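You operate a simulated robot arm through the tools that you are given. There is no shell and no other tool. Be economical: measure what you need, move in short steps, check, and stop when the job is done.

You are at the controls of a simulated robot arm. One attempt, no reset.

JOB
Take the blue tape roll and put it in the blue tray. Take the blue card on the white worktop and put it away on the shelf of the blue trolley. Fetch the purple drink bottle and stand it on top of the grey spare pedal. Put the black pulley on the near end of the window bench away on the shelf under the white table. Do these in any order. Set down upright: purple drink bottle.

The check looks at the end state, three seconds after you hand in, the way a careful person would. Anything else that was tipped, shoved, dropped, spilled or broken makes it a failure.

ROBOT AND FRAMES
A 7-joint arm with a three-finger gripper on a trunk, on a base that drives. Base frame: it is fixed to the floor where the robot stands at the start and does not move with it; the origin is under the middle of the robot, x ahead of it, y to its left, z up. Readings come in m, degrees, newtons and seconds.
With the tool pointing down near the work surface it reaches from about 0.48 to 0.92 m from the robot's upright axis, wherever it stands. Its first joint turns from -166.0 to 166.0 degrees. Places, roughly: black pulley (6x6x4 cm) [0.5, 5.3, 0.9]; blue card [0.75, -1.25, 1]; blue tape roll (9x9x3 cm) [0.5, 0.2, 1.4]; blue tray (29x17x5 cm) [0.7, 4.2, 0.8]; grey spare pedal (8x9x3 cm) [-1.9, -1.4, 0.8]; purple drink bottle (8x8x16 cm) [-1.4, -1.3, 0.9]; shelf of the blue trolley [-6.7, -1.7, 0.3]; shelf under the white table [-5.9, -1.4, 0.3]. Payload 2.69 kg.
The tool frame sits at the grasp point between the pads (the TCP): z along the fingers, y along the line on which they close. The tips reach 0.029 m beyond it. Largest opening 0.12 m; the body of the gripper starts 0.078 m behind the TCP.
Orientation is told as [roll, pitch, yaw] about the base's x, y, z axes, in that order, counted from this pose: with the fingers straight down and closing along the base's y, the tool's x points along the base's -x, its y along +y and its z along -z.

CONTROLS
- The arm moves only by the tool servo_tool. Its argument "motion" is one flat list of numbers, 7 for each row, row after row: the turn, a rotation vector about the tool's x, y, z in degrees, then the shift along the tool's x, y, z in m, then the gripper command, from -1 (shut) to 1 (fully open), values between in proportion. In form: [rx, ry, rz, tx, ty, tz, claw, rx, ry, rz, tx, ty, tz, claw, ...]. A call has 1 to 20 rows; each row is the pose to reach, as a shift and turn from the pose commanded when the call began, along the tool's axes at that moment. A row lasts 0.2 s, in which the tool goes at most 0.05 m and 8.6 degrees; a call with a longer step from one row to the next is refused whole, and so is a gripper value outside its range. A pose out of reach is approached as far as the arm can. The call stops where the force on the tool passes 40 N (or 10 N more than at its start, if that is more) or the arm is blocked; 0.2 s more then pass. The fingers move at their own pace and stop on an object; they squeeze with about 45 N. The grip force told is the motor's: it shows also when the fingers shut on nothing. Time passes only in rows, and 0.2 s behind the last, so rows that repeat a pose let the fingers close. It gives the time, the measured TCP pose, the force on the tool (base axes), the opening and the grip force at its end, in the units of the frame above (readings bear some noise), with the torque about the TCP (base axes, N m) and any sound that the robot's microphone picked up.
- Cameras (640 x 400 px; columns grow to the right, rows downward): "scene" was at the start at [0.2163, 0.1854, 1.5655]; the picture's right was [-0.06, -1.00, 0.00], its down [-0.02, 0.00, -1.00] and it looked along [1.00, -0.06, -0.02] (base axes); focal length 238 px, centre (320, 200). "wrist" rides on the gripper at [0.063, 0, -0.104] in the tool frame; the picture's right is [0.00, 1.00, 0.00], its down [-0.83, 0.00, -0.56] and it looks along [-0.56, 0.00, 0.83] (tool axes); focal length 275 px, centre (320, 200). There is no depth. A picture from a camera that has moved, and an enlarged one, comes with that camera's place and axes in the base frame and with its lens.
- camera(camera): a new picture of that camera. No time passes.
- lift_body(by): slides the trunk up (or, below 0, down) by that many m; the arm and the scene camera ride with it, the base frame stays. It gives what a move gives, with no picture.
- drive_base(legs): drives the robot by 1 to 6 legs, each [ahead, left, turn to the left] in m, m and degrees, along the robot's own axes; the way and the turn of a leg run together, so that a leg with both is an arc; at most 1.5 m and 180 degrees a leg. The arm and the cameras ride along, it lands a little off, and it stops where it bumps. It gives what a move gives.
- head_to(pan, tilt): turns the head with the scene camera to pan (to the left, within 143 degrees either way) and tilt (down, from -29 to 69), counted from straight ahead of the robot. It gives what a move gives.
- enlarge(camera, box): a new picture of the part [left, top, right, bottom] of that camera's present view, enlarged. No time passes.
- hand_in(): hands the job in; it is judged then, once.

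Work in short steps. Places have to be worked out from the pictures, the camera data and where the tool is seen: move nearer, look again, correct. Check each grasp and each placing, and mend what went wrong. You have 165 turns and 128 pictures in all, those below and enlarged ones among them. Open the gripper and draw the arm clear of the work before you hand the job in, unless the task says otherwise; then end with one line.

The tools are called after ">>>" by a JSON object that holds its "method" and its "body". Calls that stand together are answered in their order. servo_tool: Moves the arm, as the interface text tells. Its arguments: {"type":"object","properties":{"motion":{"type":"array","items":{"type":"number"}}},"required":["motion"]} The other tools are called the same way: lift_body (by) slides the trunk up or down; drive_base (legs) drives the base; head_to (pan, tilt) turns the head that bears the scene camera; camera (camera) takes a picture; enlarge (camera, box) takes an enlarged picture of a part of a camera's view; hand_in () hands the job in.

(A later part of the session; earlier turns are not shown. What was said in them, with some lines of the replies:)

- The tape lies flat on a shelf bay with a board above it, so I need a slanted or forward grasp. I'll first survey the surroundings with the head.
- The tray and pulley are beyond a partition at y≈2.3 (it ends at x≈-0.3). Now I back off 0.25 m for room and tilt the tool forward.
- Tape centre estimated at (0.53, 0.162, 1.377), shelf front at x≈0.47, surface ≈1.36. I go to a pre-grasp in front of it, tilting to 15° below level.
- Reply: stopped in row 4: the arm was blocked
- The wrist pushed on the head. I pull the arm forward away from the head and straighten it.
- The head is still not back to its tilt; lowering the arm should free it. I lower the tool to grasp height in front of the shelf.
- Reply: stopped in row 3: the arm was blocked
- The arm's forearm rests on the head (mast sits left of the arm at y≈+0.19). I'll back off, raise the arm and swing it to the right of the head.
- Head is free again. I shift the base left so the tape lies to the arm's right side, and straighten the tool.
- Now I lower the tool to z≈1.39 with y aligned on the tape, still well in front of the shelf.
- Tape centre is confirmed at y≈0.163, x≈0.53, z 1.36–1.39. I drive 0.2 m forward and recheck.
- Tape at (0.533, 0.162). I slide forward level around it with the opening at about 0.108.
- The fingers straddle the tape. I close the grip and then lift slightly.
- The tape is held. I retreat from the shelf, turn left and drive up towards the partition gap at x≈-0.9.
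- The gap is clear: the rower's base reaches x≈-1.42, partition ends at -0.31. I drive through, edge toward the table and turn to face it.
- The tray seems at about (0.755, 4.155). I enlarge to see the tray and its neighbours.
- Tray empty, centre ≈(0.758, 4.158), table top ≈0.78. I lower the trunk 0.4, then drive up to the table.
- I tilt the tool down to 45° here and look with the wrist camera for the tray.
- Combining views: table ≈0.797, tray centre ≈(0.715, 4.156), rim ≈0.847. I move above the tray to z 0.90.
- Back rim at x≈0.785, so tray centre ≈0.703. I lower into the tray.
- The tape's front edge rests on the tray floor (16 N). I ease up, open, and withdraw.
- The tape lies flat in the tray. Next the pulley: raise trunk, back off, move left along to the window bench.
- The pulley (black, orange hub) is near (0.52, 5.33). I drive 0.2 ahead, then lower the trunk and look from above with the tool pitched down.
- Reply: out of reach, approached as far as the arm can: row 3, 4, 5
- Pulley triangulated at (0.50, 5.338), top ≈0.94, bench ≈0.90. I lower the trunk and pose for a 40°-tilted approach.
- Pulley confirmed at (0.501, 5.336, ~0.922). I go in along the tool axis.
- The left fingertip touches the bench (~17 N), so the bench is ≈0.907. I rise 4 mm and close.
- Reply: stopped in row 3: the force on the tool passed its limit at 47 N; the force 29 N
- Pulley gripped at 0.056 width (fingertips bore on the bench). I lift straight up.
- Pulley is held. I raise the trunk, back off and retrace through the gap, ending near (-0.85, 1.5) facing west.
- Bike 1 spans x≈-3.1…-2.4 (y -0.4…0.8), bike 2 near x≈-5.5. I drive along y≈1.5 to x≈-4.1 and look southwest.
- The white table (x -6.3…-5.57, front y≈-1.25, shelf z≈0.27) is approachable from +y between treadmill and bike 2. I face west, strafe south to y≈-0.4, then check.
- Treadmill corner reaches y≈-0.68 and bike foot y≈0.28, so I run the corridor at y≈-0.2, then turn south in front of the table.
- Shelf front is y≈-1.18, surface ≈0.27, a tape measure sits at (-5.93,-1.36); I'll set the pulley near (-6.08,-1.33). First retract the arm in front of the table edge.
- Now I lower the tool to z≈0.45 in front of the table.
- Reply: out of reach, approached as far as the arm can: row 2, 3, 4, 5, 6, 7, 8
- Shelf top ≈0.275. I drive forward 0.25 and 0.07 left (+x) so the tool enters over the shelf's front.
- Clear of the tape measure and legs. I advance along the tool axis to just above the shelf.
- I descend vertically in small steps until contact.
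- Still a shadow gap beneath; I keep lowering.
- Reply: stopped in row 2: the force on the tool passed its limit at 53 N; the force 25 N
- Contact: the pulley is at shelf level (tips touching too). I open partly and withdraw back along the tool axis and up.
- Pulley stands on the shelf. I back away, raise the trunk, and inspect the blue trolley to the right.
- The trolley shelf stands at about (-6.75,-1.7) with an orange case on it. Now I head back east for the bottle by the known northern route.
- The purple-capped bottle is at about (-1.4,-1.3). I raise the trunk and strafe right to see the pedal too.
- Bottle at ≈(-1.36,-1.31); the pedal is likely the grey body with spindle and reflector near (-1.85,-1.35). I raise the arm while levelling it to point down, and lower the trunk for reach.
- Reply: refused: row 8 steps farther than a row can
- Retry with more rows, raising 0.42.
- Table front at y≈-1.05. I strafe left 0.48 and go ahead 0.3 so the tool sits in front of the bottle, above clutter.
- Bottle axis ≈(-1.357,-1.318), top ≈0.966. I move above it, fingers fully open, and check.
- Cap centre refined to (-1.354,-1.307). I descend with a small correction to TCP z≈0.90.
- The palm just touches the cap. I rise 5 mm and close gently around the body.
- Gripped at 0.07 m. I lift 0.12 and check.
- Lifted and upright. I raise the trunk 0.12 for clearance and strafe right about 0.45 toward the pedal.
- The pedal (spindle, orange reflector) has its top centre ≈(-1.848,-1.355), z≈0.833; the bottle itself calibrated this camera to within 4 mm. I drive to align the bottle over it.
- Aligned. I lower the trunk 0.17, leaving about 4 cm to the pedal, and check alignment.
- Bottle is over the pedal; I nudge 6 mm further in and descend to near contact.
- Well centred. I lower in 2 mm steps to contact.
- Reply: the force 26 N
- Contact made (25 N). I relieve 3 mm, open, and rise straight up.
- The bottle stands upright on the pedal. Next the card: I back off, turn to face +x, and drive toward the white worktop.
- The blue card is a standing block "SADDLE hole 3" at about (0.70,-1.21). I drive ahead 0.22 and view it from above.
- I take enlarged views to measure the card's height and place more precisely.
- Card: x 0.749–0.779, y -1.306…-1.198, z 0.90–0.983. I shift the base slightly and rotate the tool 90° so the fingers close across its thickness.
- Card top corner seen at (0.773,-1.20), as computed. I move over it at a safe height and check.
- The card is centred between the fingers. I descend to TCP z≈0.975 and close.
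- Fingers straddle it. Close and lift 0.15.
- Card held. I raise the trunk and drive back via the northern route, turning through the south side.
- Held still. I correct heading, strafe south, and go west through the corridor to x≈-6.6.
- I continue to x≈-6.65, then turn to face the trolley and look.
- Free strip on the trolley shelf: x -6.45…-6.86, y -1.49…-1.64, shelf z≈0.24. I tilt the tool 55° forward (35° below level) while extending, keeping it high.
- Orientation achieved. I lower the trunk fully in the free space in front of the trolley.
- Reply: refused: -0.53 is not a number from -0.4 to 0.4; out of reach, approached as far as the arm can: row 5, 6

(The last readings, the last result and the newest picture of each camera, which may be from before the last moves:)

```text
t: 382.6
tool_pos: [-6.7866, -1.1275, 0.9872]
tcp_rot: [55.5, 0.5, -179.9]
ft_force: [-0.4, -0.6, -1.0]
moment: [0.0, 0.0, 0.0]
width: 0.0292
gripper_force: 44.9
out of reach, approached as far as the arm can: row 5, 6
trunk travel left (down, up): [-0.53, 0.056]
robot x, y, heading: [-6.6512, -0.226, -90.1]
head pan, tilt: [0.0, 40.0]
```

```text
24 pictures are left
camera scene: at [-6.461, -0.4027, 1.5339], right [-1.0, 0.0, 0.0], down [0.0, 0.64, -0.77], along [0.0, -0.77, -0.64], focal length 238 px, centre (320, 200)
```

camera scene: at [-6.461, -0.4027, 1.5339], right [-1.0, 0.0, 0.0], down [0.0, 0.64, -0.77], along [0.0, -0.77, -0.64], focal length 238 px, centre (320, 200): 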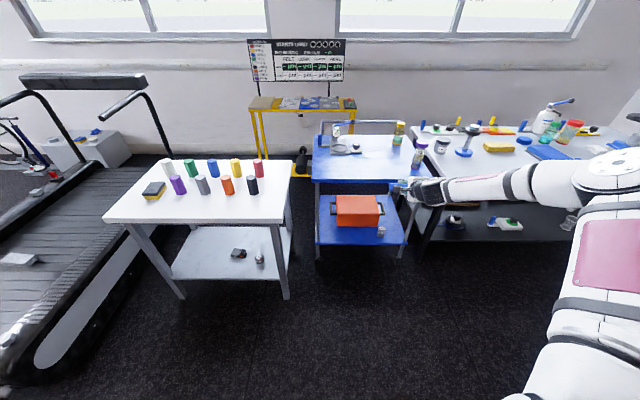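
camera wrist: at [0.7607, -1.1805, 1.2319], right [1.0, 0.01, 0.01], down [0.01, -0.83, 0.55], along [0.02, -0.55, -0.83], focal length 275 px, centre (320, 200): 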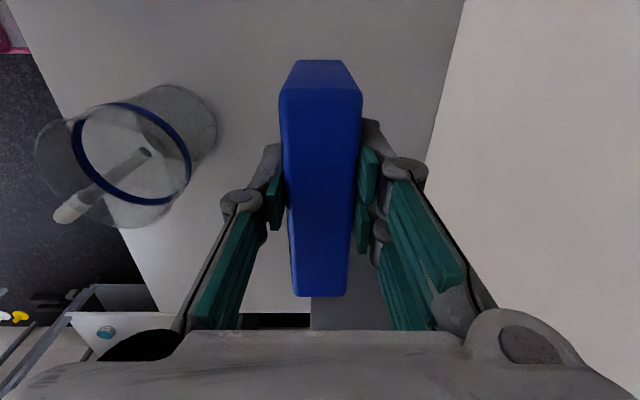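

Now I lower the trunk in two steps.

>>> {"method": "lift_body", "body": {"by": -0.4}}

>>> {"method": "lift_body", "body": {"by": -0.13}}

>>> {"method": "camera", "body": {"camera": "scene"}}

>>> {"method": "camera", "body": {"camera": "wrist"}}

```text
t: 386.4
tool_pos: [-6.789, -1.1283, 0.5884]
tcp_rot: [55.7, 0.3, -179.8]
ft_force: [0.6, -0.8, -1.3]
moment: [0.0, 0.0, 0.0]
width: 0.0291
gripper_force: 44.6
trunk travel left (down, up): [-0.13, 0.456]
robot x, y, heading: [-6.6558, -0.2262, -89.7]
head pan, tilt: [0.0, 40.0]
```

```text
t: 388.0
tool_pos: [-6.787, -1.1283, 0.4586]
tcp_rot: [55.5, 0.3, -179.8]
ft_force: [-0.8, 0.0, 0.1]
moment: [0.01, -0.01, 0.02]
width: 0.0293
gripper_force: 45.1
trunk travel left (down, up): [0.0, 0.586]
robot x, y, heading: [-6.6515, -0.2282, -89.9]
head pan, tilt: [0.0, 40.0]
```

```text
23 pictures are left
camera scene: at [-6.4611, -0.6048, 1.0041], right [-1.0, 0.0, 0.0], down [0.0, 0.64, -0.77], along [0.0, -0.77, -0.64], focal length 238 px, centre (320, 200)
```

scene: 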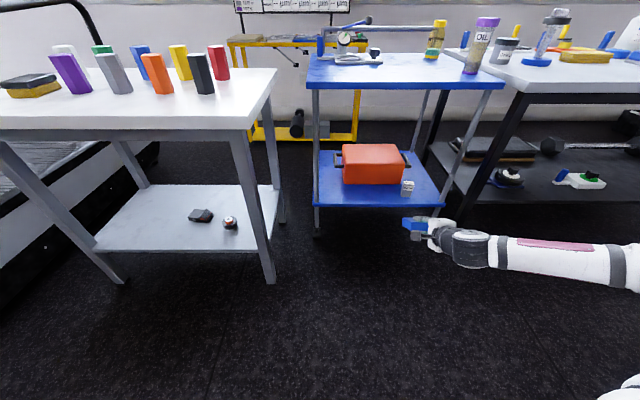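

```text
22 pictures are left
camera wrist: at [-6.7249, -1.0428, 0.5176], right [0.0, -0.57, 0.82], down [-0.83, 0.45, 0.31], along [-0.55, -0.69, -0.47], focal length 275 px, centre (320, 200)
```

wrist: 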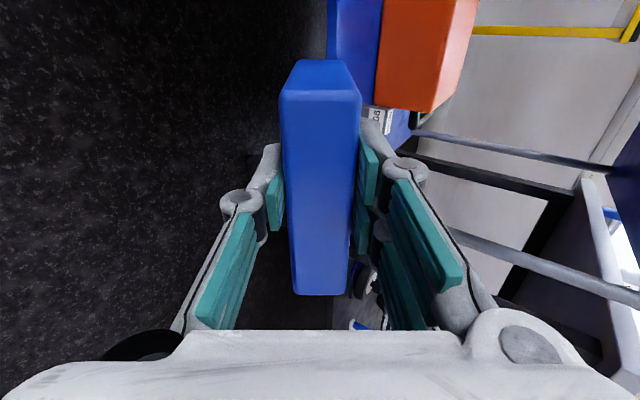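

>>> {"method": "enlarge", "body": {"camera": "scene", "box": [300, 130, 460, 240]}}

```text
3.64 times, centred on (380, 185) of scene
camera zoom: at [-6.4611, -0.6048, 1.0041], right [-1.0, 0.0, 0.0], down [0.0, 0.64, -0.77], along [0.0, -0.77, -0.64], focal length 867 px, centre (102, 254)
```

zoom: 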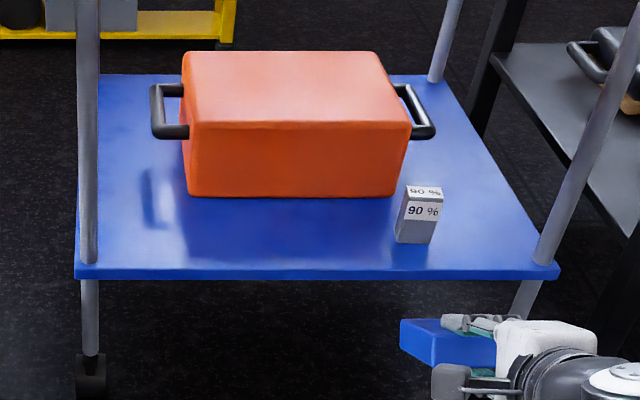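

Consistent estimate: shelf front y≈-1.50, z≈0.22; free strip to the case at y≈-1.67, small block at x≈-6.92. I drive in 0.40 with the card at z≈0.46.

>>> {"method": "drive_base", "body": {"legs": [[0.4, 0.04, 0]]}}

>>> {"method": "camera", "body": {"camera": "scene"}}

>>> {"method": "camera", "body": {"camera": "wrist"}}

```text
t: 390.5
tool_pos: [-6.7436, -1.5264, 0.4574]
tcp_rot: [55.6, 0.3, -179.7]
ft_force: [0.2, 1.7, -1.3]
moment: [0.0, 0.04, -0.02]
width: 0.0291
gripper_force: 44.9
trunk travel left (down, up): [0.0, 0.586]
robot x, y, heading: [-6.6082, -0.6217, -90.0]
head pan, tilt: [0.0, 40.0]
```

```text
20 pictures are left
camera scene: at [-6.4193, -1.0024, 1.0041], right [-1.0, 0.0, 0.0], down [0.0, 0.64, -0.77], along [0.0, -0.77, -0.64], focal length 238 px, centre (320, 200)
```

scene: 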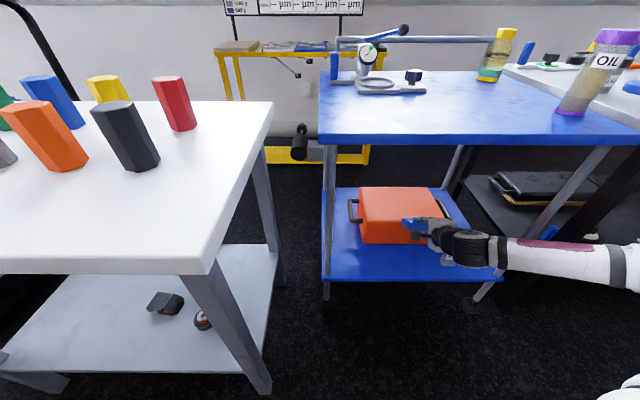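

```text
19 pictures are left
camera wrist: at [-6.682, -1.4409, 0.5174], right [0.0, -0.57, 0.82], down [-0.84, 0.45, 0.31], along [-0.55, -0.69, -0.47], focal length 275 px, centre (320, 200)
```

wrist: 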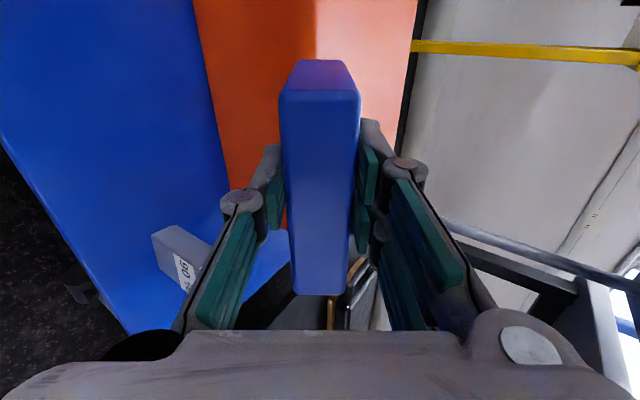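

Refined: shelf z≈0.235, front y≈-1.465, case front ≈-1.635; strip suits the card. I descend 0.15.

>>> {"method": "servo_tool", "body": {"motion": [0, 0, 0, 0, -0.03, 0.023, -1, 0, 0, 0, 0, -0.06, 0.046, -1, 0, 0, 0, 0, -0.09, 0.069, -1, 0, 0, 0, 0, -0.119, 0.091, -1]}}

>>> {"method": "enlarge", "body": {"camera": "scene", "box": [310, 170, 550, 320]}}

>>> {"method": "camera", "body": {"camera": "wrist"}}

```text
t: 391.5
tool_pos: [-6.7425, -1.5378, 0.3134]
tcp_rot: [56.3, 0.3, -179.4]
ft_force: [1.9, 8.3, 36.8]
moment: [-1.79, 0.13, 0.17]
width: 0.0292
gripper_force: 45.0
trunk travel left (down, up): [0.0, 0.586]
robot x, y, heading: [-6.6151, -0.6228, -89.9]
head pan, tilt: [0.0, 40.0]
```

```text
2.67 times, centred on (430, 245) of scene
camera zoom: at [-6.4193, -1.0011, 1.005], right [-1.0, 0.0, 0.0], down [0.0, 0.64, -0.77], along [0.0, -0.77, -0.64], focal length 636 px, centre (27, 80)
```

zoom: 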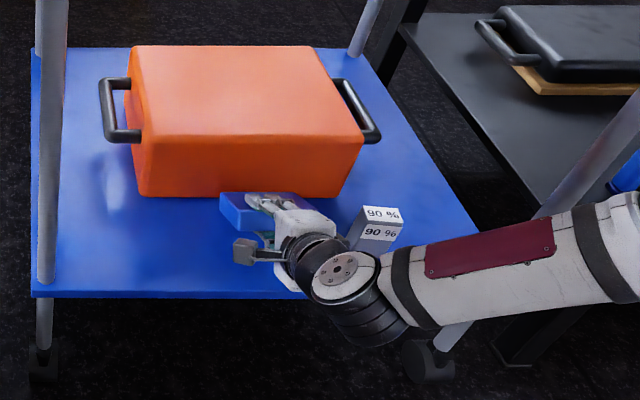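

```text
17 pictures are left
camera wrist: at [-6.6798, -1.4512, 0.3726], right [0.01, -0.55, 0.83], down [-0.84, 0.45, 0.31], along [-0.55, -0.7, -0.46], focal length 275 px, centre (320, 200)
```

wrist: 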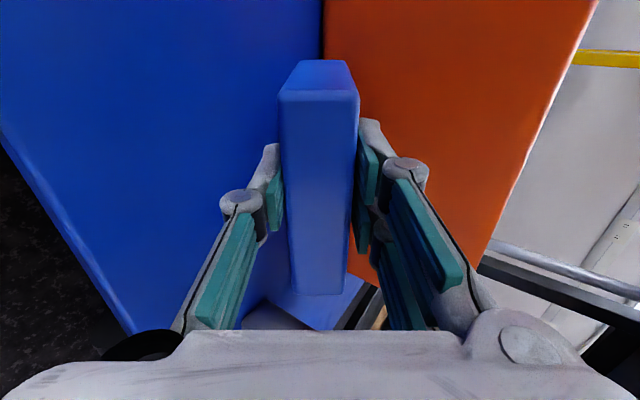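

The card's far edge rests on the shelf (37 N). I ease up 4 mm, open slightly, and slide the fingers out along the tool axis.

>>> {"method": "servo_tool", "body": {"motion": [0, 0, 0, 0, 0.006, -0.004, -1, 0, 0, 0, 0, 0.006, -0.004, -0.2, 0, 0, 0, 0, 0.006, -0.004, -0.2, 0, 0, 0, 0, 0.006, -0.02, -0.2, 0, 0, 0, 0, 0.006, -0.04, -0.2, 0, 0, 0, 0, 0.006, -0.06, -0.2, 0, 0, 0, 0, 0.006, -0.08, -0.2, 0, 0, 0, 0, 0.006, -0.1, -0.2]}}

>>> {"method": "enlarge", "body": {"camera": "scene", "box": [310, 170, 550, 320]}}

>>> {"method": "camera", "body": {"camera": "wrist"}}

```text
t: 393.3
tool_pos: [-6.7439, -1.4551, 0.3708]
tcp_rot: [55.6, 0.3, -179.6]
ft_force: [0.1, -0.5, -0.2]
moment: [0.02, -0.01, -0.01]
width: 0.0475
gripper_force: 0.0
trunk travel left (down, up): [0.0, 0.586]
robot x, y, heading: [-6.6099, -0.6187, -90.0]
head pan, tilt: [0.0, 40.0]
```

```text
2.67 times, centred on (430, 245) of scene
camera zoom: at [-6.4192, -1.0023, 1.0041], right [-1.0, 0.0, 0.0], down [0.0, 0.64, -0.77], along [0.0, -0.77, -0.64], focal length 636 px, centre (27, 80)
```

zoom: 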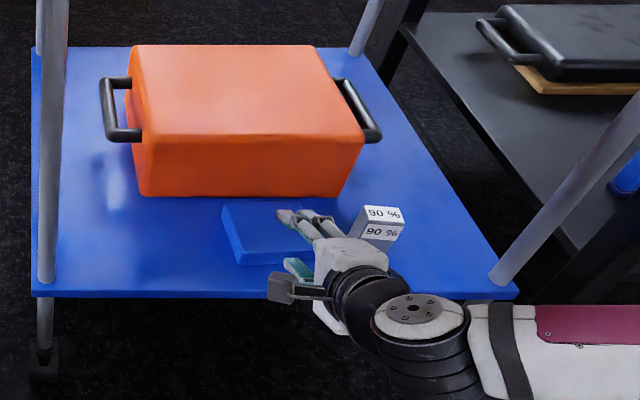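

```text
15 pictures are left
camera wrist: at [-6.6816, -1.369, 0.4292], right [0.0, -0.57, 0.82], down [-0.84, 0.45, 0.31], along [-0.55, -0.69, -0.47], focal length 275 px, centre (320, 200)
```

wrist: 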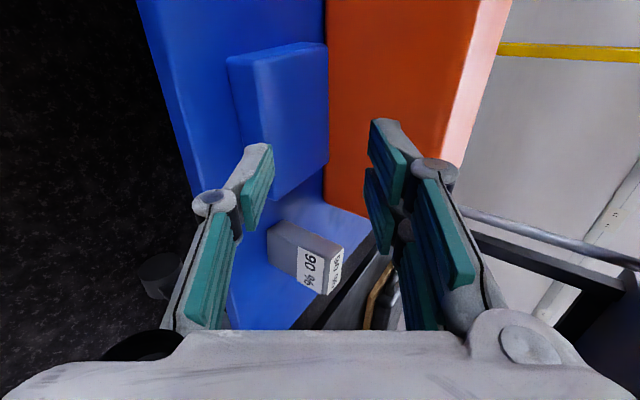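

The card lies flat on the trolley shelf, the small block untouched. I back away and take a final look.

>>> {"method": "drive_base", "body": {"legs": [[-0.38, 0, 0]]}}

>>> {"method": "lift_body", "body": {"by": 0.3}}

>>> {"method": "camera", "body": {"camera": "scene"}}

```text
t: 395.7
tool_pos: [-6.7473, -1.0784, 0.37]
tcp_rot: [55.4, 0.3, -180.0]
ft_force: [-0.1, 0.1, -1.1]
moment: [0.01, 0.02, -0.02]
width: 0.0482
gripper_force: 0.1
trunk travel left (down, up): [0.0, 0.586]
robot x, y, heading: [-6.6099, -0.2447, -89.7]
head pan, tilt: [0.0, 40.0]
```

```text
t: 398.7
tool_pos: [-6.7477, -1.0785, 0.6705]
tcp_rot: [55.5, 0.3, -180.0]
ft_force: [1.0, -1.0, 0.2]
moment: [-0.01, -0.01, -0.01]
width: 0.0481
gripper_force: 0.1
trunk travel left (down, up): [-0.3, 0.286]
robot x, y, heading: [-6.6103, -0.2505, -89.9]
head pan, tilt: [0.0, 40.0]
```

```text
14 pictures are left
camera scene: at [-6.4214, -0.5868, 1.3036], right [-1.0, 0.0, 0.0], down [0.0, 0.64, -0.77], along [0.0, -0.77, -0.64], focal length 238 px, centre (320, 200)
```

scene: 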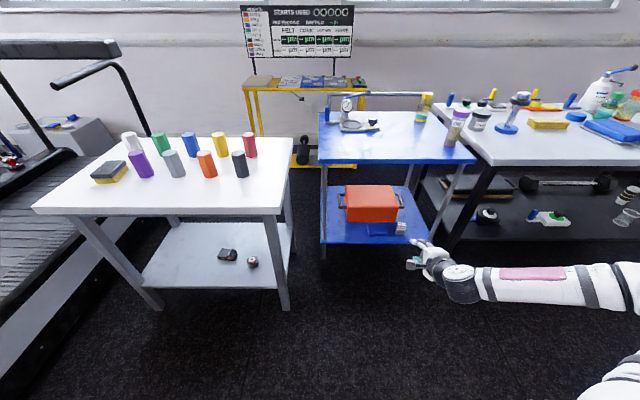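

Everything is in place: the card and pulley are on their shelves and nothing is disturbed. I open the gripper and hand in.

>>> {"method": "servo_tool", "body": {"motion": [0, 0, 0, 0, 0, 0, 0.8, 0, 0, 0, 0, 0, 0, 0.8]}}

>>> {"method": "hand_in", "body": {}}

```text
t: 399.3
tool_pos: [-6.7473, -1.0783, 0.6705]
tcp_rot: [55.4, 0.2, -179.9]
ft_force: [0.1, 1.1, 1.1]
moment: [-0.01, 0.0, -0.01]
width: 0.1077
gripper_force: 0.1
trunk travel left (down, up): [-0.3, 0.286]
robot x, y, heading: [-6.6099, -0.2466, -89.9]
head pan, tilt: [0.0, 40.0]
```

```text
The job is handed in.
```

All four items are placed and the job is handed in: tape in the blue tray, pulley on the white table's shelf, bottle upright on the grey pedal, card flat on the trolley shelf; I saw nothing else knocked over or shoved.
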